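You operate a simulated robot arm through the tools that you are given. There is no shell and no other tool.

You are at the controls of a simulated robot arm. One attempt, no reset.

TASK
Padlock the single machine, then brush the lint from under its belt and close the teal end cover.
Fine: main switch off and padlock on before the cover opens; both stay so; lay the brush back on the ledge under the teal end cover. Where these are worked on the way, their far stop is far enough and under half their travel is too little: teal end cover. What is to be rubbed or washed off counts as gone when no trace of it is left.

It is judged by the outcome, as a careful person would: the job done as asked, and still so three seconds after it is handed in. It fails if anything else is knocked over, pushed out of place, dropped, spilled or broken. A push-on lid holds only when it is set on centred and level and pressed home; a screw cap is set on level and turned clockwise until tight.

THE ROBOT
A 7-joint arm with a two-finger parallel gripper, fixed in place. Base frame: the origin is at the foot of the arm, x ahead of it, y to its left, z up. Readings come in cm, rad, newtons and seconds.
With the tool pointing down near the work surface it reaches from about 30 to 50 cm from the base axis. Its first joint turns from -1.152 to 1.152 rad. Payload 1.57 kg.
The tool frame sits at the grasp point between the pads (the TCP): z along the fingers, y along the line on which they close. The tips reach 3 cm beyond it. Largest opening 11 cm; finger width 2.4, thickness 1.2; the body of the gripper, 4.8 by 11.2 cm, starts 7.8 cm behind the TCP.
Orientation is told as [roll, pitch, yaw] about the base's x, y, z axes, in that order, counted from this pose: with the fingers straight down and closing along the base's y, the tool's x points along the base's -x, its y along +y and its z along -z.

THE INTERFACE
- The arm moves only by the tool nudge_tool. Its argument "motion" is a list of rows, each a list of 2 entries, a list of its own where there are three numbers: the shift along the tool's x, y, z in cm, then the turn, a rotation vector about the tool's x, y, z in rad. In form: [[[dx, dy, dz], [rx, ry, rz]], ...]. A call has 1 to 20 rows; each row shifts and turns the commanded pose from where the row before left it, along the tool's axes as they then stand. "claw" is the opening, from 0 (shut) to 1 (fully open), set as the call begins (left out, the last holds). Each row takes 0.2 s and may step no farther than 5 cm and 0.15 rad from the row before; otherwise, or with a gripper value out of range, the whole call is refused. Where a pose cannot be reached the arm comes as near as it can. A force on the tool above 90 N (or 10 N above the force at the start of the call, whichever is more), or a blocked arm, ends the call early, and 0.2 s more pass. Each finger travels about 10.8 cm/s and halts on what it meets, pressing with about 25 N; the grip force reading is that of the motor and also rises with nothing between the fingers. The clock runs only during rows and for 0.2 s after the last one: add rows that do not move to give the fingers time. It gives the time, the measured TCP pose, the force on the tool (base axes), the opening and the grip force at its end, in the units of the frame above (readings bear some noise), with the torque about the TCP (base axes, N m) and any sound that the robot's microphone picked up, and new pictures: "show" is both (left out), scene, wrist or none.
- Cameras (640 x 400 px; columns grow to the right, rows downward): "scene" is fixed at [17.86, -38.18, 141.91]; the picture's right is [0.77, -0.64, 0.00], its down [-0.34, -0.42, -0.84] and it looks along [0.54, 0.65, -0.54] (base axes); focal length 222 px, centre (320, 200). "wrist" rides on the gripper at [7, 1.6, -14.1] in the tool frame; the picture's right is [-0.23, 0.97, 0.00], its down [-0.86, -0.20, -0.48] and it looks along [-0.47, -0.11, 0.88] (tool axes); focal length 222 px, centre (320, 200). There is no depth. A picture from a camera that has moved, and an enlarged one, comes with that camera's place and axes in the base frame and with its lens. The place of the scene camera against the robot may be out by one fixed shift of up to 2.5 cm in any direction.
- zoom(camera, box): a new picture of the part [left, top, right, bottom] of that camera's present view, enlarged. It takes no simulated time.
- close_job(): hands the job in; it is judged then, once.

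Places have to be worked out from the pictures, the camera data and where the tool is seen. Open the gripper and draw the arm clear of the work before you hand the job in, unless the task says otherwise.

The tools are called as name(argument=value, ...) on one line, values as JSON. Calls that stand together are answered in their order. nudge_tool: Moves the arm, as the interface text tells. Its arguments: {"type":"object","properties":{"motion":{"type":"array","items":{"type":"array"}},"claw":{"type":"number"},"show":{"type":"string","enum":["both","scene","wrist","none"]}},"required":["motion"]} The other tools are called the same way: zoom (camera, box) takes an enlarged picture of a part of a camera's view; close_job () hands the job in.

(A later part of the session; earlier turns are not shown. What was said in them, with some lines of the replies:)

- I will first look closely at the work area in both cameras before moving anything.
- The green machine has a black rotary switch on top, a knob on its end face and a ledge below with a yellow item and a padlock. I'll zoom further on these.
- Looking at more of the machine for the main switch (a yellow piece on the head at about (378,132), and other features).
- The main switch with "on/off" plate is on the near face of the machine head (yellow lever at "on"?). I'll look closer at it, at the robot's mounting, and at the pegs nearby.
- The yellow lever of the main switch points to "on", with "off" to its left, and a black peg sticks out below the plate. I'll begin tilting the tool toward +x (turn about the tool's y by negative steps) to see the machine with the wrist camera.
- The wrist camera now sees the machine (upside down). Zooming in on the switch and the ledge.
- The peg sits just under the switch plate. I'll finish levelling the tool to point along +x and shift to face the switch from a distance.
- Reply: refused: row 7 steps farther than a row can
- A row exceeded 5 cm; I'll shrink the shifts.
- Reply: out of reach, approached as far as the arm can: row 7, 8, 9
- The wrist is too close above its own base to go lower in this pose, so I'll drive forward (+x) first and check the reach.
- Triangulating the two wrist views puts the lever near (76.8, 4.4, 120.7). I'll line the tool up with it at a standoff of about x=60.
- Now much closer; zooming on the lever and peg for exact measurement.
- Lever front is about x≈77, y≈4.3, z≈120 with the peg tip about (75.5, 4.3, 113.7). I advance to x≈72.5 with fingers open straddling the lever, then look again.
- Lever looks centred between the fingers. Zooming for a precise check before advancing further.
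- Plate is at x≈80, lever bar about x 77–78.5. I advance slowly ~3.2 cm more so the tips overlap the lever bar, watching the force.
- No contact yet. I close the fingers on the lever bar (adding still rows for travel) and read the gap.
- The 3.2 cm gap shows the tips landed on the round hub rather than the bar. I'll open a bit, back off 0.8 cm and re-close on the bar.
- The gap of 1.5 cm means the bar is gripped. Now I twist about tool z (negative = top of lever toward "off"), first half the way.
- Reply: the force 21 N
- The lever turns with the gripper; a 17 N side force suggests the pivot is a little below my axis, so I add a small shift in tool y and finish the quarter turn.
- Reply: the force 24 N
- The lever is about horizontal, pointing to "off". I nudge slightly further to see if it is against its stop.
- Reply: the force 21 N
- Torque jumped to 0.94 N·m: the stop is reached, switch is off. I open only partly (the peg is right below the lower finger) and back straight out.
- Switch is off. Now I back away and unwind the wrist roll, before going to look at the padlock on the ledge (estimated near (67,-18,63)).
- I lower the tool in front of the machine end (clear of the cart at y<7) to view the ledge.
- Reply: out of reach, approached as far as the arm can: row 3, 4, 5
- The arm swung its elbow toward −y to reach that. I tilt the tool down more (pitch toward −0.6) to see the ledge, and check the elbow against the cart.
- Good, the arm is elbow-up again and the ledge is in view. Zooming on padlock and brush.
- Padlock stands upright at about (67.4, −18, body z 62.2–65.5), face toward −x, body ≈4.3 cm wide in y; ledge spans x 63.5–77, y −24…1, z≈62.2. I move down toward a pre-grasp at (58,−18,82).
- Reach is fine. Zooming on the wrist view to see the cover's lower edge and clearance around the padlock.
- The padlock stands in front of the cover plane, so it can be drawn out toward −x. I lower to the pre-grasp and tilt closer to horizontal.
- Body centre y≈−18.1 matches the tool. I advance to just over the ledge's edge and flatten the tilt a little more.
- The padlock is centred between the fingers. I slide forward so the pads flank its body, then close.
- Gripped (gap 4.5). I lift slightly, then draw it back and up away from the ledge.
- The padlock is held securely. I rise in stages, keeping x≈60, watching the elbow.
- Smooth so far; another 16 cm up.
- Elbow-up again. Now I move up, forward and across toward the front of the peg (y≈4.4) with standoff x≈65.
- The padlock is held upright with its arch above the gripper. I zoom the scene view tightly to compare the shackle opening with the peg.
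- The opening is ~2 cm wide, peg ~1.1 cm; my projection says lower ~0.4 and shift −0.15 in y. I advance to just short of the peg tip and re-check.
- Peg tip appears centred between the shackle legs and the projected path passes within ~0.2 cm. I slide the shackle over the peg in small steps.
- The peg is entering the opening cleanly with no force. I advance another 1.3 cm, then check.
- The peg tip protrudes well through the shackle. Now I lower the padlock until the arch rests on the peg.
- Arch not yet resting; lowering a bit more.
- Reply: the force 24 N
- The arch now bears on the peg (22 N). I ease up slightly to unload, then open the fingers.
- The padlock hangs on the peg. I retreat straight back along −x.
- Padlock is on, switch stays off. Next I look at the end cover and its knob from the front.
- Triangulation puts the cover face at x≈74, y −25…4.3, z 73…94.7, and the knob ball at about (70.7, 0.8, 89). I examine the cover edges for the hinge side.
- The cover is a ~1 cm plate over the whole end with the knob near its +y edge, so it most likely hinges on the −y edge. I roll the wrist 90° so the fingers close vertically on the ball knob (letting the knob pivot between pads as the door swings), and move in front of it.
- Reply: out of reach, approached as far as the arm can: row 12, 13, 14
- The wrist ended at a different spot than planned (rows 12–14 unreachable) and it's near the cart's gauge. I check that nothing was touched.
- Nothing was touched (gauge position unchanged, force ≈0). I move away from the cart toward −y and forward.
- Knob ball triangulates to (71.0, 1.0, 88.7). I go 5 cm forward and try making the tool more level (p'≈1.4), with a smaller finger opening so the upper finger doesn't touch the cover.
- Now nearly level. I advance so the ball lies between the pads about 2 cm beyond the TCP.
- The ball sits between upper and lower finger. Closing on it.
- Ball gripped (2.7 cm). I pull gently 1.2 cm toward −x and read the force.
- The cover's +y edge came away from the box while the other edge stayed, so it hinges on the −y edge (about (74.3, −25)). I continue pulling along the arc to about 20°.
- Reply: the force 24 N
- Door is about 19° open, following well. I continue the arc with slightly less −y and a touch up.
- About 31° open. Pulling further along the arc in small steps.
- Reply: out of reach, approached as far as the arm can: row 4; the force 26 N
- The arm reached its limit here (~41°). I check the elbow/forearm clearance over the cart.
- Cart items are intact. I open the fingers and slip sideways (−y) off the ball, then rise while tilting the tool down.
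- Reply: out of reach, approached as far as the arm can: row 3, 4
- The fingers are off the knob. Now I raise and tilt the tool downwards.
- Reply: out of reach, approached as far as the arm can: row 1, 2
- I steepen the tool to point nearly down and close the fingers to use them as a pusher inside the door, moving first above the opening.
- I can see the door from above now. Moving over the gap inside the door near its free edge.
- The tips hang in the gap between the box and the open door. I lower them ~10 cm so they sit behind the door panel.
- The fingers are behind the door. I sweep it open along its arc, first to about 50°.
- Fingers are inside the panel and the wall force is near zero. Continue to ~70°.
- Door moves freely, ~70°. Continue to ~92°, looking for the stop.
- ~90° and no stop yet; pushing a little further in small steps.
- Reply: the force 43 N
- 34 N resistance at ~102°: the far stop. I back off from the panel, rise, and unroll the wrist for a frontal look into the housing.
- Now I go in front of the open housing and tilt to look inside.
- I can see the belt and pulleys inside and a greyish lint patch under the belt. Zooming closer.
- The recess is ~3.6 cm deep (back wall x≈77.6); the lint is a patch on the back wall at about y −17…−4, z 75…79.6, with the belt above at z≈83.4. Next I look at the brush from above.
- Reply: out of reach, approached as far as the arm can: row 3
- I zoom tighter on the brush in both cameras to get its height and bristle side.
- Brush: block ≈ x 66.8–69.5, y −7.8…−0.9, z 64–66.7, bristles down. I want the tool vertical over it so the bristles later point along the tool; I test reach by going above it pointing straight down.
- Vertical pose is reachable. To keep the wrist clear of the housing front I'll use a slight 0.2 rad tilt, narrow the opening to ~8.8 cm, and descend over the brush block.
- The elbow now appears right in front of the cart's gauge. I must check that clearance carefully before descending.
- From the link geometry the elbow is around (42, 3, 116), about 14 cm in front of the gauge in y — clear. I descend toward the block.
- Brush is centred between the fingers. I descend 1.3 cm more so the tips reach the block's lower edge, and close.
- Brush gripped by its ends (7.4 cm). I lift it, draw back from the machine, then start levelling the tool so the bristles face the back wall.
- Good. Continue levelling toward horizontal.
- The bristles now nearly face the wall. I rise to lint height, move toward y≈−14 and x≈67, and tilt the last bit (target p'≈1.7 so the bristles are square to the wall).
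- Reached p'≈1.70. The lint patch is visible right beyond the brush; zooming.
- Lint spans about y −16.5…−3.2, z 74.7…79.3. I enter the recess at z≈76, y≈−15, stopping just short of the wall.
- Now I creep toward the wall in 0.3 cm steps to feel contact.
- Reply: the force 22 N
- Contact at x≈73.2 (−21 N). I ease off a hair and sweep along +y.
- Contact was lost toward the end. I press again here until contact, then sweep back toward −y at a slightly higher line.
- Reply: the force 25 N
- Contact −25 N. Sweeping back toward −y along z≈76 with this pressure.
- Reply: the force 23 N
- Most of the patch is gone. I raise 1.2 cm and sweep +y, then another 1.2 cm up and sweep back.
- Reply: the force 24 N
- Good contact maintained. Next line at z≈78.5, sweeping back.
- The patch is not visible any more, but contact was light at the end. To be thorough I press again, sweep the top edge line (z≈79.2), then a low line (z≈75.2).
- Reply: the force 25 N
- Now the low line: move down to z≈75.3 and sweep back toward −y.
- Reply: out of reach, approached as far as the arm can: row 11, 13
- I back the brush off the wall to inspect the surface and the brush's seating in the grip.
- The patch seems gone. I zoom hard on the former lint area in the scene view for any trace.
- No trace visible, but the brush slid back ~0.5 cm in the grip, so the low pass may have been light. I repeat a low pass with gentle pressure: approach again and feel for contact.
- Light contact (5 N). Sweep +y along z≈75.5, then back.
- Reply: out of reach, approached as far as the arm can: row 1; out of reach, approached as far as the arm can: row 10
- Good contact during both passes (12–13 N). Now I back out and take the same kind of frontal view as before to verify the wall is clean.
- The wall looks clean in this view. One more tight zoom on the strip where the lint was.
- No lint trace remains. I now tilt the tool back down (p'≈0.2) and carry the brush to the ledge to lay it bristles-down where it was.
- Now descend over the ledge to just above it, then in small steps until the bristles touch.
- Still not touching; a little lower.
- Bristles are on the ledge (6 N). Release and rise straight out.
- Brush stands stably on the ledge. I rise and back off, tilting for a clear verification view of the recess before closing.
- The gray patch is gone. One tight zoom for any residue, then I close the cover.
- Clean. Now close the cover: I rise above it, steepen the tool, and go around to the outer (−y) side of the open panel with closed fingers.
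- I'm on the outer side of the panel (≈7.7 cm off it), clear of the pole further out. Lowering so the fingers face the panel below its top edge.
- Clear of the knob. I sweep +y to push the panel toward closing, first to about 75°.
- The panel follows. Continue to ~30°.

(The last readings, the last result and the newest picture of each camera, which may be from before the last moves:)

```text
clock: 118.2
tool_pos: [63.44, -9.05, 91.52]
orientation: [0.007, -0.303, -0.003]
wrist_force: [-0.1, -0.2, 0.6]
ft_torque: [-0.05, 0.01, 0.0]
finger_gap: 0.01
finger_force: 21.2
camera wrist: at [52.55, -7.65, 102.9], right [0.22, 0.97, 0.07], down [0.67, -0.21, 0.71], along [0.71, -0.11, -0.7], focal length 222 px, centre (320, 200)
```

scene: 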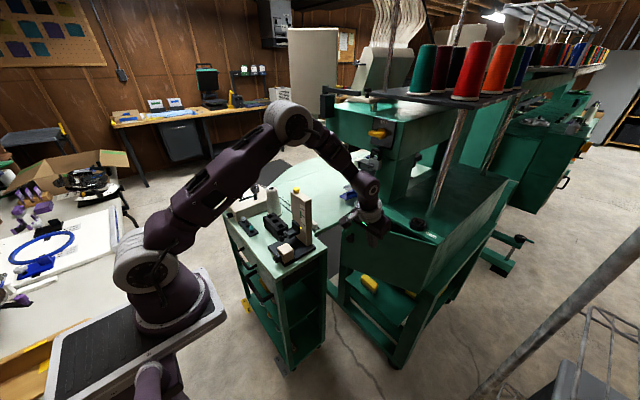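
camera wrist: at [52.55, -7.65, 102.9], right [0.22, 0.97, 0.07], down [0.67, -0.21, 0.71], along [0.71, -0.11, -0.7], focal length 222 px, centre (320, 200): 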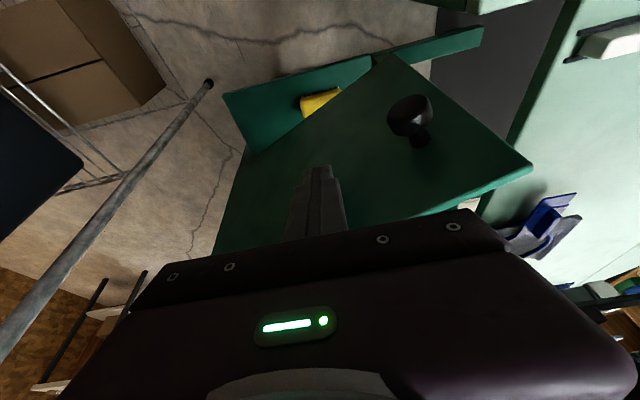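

About 30° left. Continue to ~5°.

nudge_tool(motion=[[[-2.1, 1.15, 0.65], [0, 0, 0]], [[-2.1, 1.15, 0.65], [0, 0, 0]], [[-1.5, 0.43, 0.47], [0, 0, 0]], [[-1.3, 0.4, 0.4], [0, 0, 0]]])

zoom(camera="scene", box=[330, 180, 460, 300])

```text
clock: 119.2
tool_pos: [70.95, -6.08, 91.51]
orientation: [0.007, -0.301, -0.006]
wrist_force: [0.0, -0.2, 0.6]
ft_torque: [-0.03, 0.0, 0.01]
finger_gap: 0.0
finger_force: 21.2
camera wrist: at [59.96, -4.55, 102.96], right [0.22, 0.97, 0.07], down [0.67, -0.21, 0.71], along [0.71, -0.11, -0.7], focal length 222 px, centre (320, 200)
```

scene: 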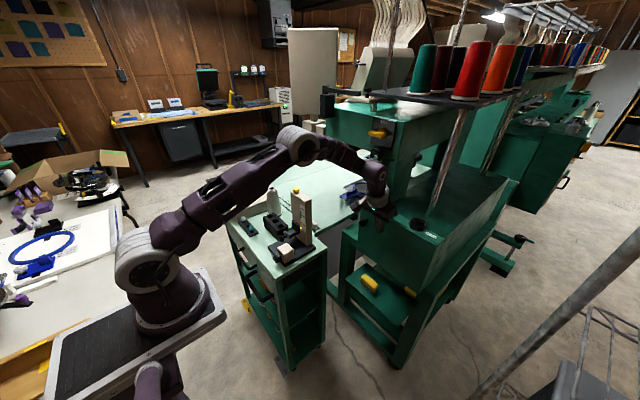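
wrist: 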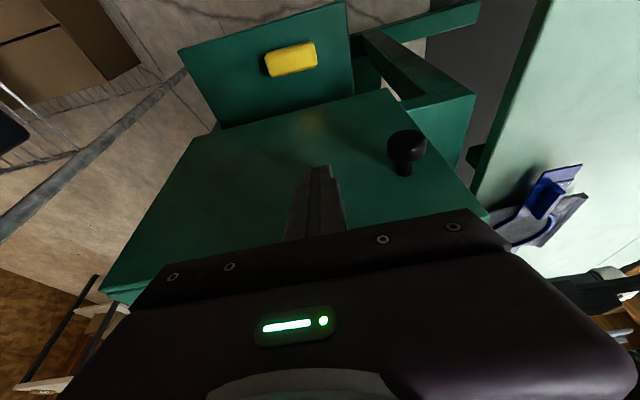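

```text
3.33 times, centred on (395, 240) of scene
camera zoom: at [17.85, -38.18, 141.91], right [0.77, -0.64, 0.0], down [-0.34, -0.42, -0.84], along [0.54, 0.65, -0.54], focal length 738 px, centre (70, 67)
```

zoom: 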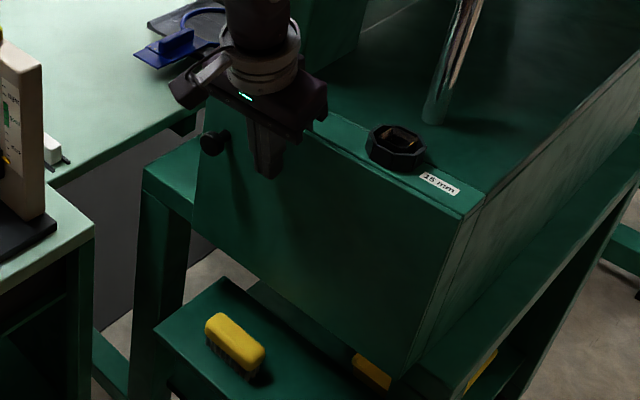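

Nearly closed. Press on in 0.4 cm steps and feel for the stop.

nudge_tool(motion=[[[-0.4, 0, 0.12], [0, 0, 0]], [[-0.4, 0, 0.12], [0, 0, 0]], [[-0.4, 0, 0.12], [0, 0, 0]], [[0, 0, 0], [0, 0, 0]]], show="none")

zoom(camera="scene", box=[340, 190, 420, 260])

```text
clock: 120.0
tool_pos: [71.11, -6.06, 91.2]
orientation: [0.009, -0.27, -0.006]
wrist_force: [-19.8, 0.3, 7.2]
ft_torque: [0.04, 0.36, 0.03]
finger_gap: 0.0
finger_force: 21.4
stopped in row 3: the force on the tool passed its limit at 98 N (the readings are from after the stop); the commanded pose is now the measured one
```

```text
5.71 times, centred on (380, 225) of scene
camera zoom: at [17.79, -38.18, 141.92], right [0.77, -0.64, 0.0], down [-0.34, -0.42, -0.84], along [0.54, 0.65, -0.54], focal length 1266 px, centre (-23, 57)
```

zoom: 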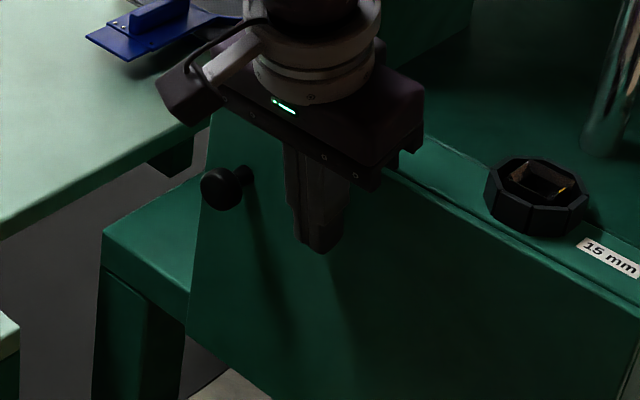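

A hard stop (98 N) — the cover is home. I back away and inspect the seam.

nudge_tool(motion=[[[1.5, 0, -0.4], [0, 0, 0]], [[3.5, 0, -1.5], [0, 0, 0]], [[3.5, 0, -3], [0, 0, 0]], [[2, -2, -3.5], [0, 0, 0]]])

zoom(camera="scene", box=[340, 190, 470, 310])

zoom(camera="scene", box=[335, 185, 405, 240])

zoom(camera="scene", box=[340, 100, 430, 180])

```text
clock: 121.0
tool_pos: [58.83, -8.03, 96.57]
orientation: [0.009, -0.277, -0.007]
wrist_force: [0.0, 0.2, 0.5]
ft_torque: [0.01, 0.0, 0.01]
finger_gap: 0.01
finger_force: 21.1
camera wrist: at [48.21, -6.61, 108.22], right [0.22, 0.97, 0.07], down [0.69, -0.21, 0.69], along [0.69, -0.11, -0.72], focal length 222 px, centre (320, 200)
```

scene: 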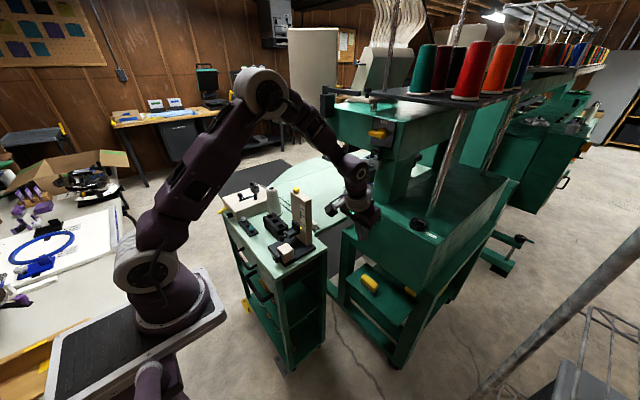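
wrist: 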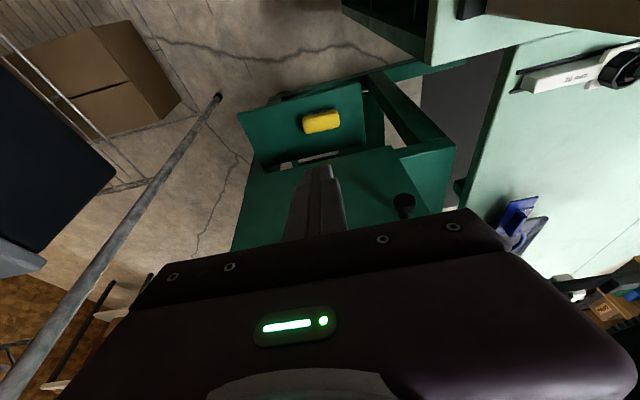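

```text
3.33 times, centred on (405, 250) of scene
camera zoom: at [17.86, -38.18, 141.91], right [0.77, -0.64, 0.0], down [-0.34, -0.42, -0.84], along [0.54, 0.65, -0.54], focal length 738 px, centre (37, 33)
```

zoom: 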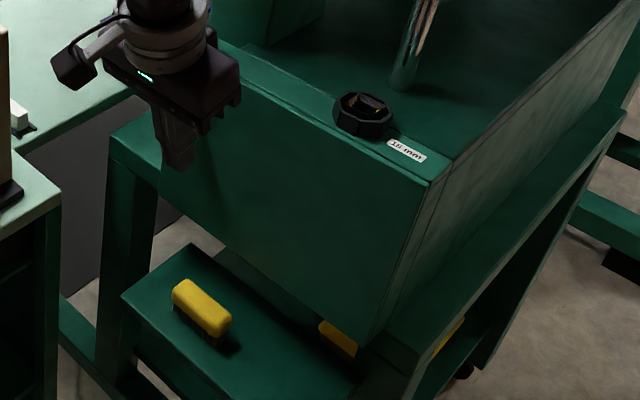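

```text
7.27 times, centred on (370, 212) of scene
camera zoom: at [17.86, -38.18, 141.91], right [0.77, -0.64, 0.0], down [-0.34, -0.42, -0.84], along [0.54, 0.65, -0.54], focal length 1611 px, centre (-44, 109)
```

zoom: 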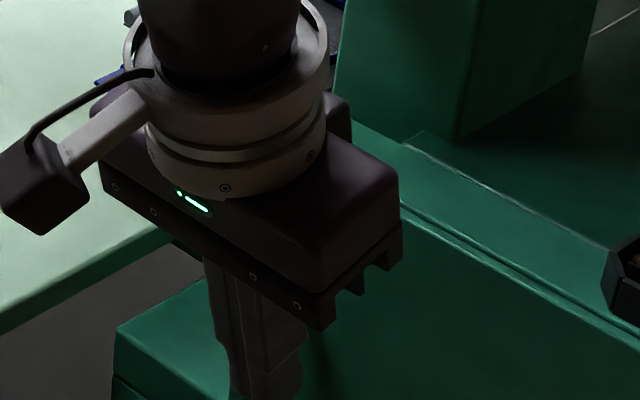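

```text
5.00 times, centred on (385, 140) of scene
camera zoom: at [17.86, -38.18, 141.91], right [0.77, -0.64, 0.0], down [-0.34, -0.42, -0.84], along [0.54, 0.65, -0.54], focal length 1108 px, centre (-5, 500)
```

zoom: 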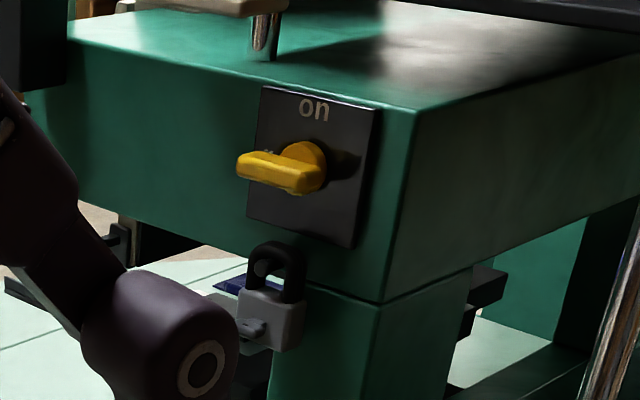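

Switch off, padlock hanging, brush on the ledge. I retract the arm up and back to a clear position and then compare the closed cover's seam with the starting picture.

nudge_tool(motion=[[[0, 0, -4.5], [0, 0, 0]], [[0, 0, -4.5], [0, 0, 0]], [[1, 0, -4.5], [0, 0.1, 0]], [[1.5, 0, -4.5], [0, 0.1, 0]], [[2, 1, -4], [0, 0.077, 0]], [[3.5, 2, -2], [0, 0, 0]], [[4, 2, 0], [0, 0, 0]]], claw=1)

zoom(camera="scene", box=[335, 185, 405, 240])

zoom(camera="scene", box=[320, 150, 520, 270])

zoom(camera="scene", box=[200, 150, 380, 290])

```text
clock: 122.6
tool_pos: [42.09, -3.25, 119.31]
orientation: [0.008, 0.001, -0.003]
wrist_force: [-0.1, -0.8, 1.0]
ft_torque: [-0.03, -0.01, -0.01]
finger_gap: 11.01
finger_force: 0.0
camera wrist: at [35.11, -1.68, 133.5], right [0.23, 0.97, 0.01], down [0.85, -0.21, 0.48], along [0.47, -0.1, -0.88], focal length 222 px, centre (320, 200)
```

scene: 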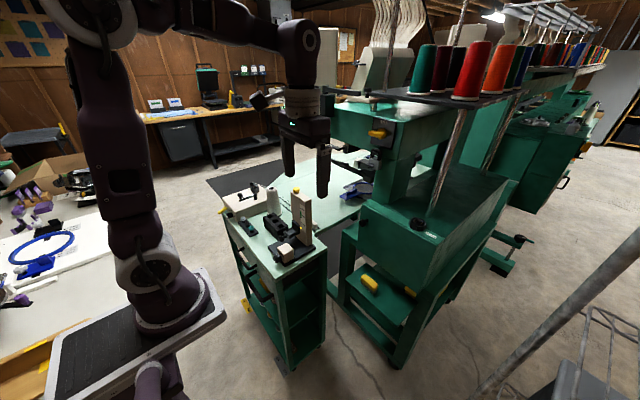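
wrist: 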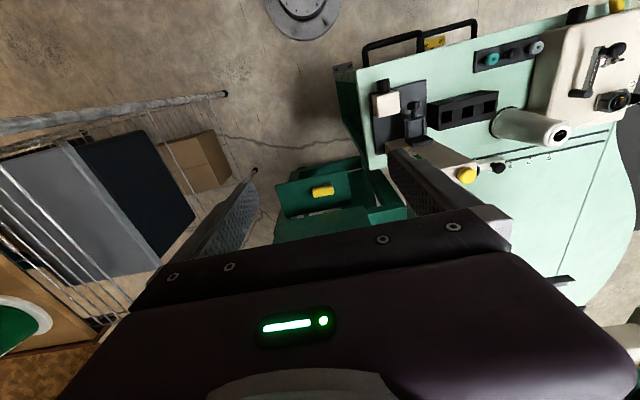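

```text
7.27 times, centred on (370, 212) of scene
camera zoom: at [17.85, -38.19, 141.91], right [0.77, -0.64, 0.0], down [-0.34, -0.42, -0.84], along [0.54, 0.65, -0.54], focal length 1611 px, centre (-44, 109)
```

zoom: 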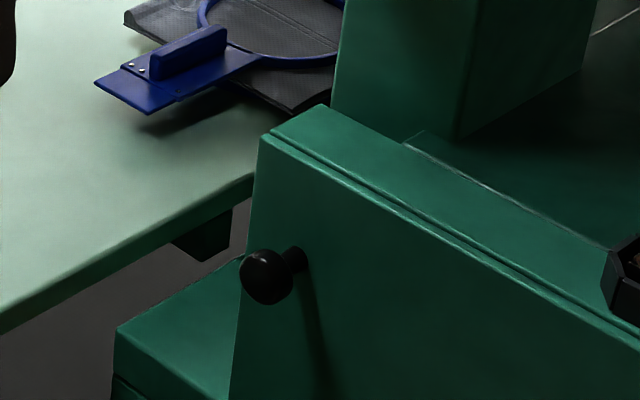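

```text
3.20 times, centred on (420, 210) of scene
camera zoom: at [17.85, -38.19, 141.91], right [0.77, -0.64, 0.0], down [-0.34, -0.42, -0.84], along [0.54, 0.65, -0.54], focal length 709 px, centre (0, 168)
```

zoom: 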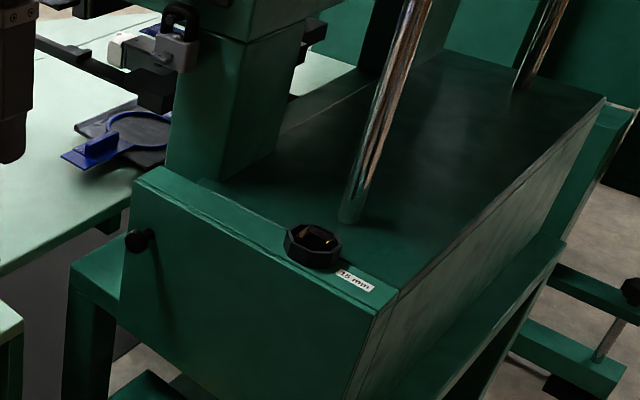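

```text
2.86 times, centred on (290, 220) of scene
camera zoom: at [17.85, -38.19, 141.91], right [0.77, -0.64, 0.0], down [-0.34, -0.42, -0.84], along [0.54, 0.65, -0.54], focal length 633 px, centre (406, 143)
```

zoom: 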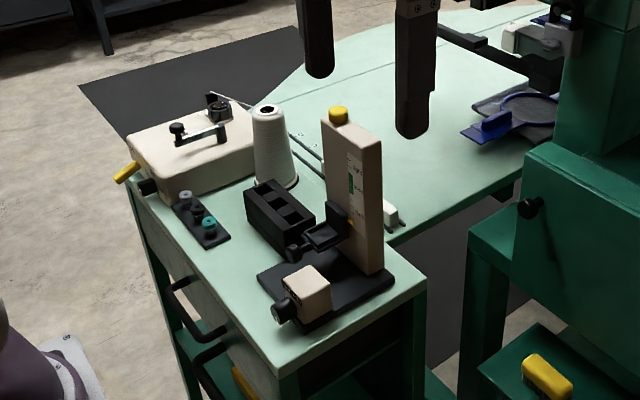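

The closed cover and knob match the starting picture exactly. The padlock hangs on its peg with the switch at off, the brush is on the ledge, and the cart items are unmoved. The gripper is open and clear of the work, so I hand in the job.

close_job()

```text
The job is handed in.
```

The machine is locked out, the lint is brushed away and the teal end cover is closed. I have handed the job in, but no result came back.

- **Switch and padlock:** I turned the main switch to off until it hit its stop. The padlock went onto the peg below it before I opened the cover, and both were still in place at the end.
- **Lint:** I opened the cover to its far stop and brushed the patch under the belt in several passes. Close-up views afterwards showed no trace, though the inside of the housing is dark.
- **Brush and cover:** The brush is back on the ledge under the cover, standing on its bristles about 3 cm from where it started. I pushed the cover until it stopped hard, and it lines up with its position in the opening picture.
- **Surroundings:** The items on the cart look as they did at the start. The gripper is open and the arm is clear of the work.

The brush slid back about half a centimetre in the grip while I was pressing, so I repeated the lowest passes with lighter pressure.
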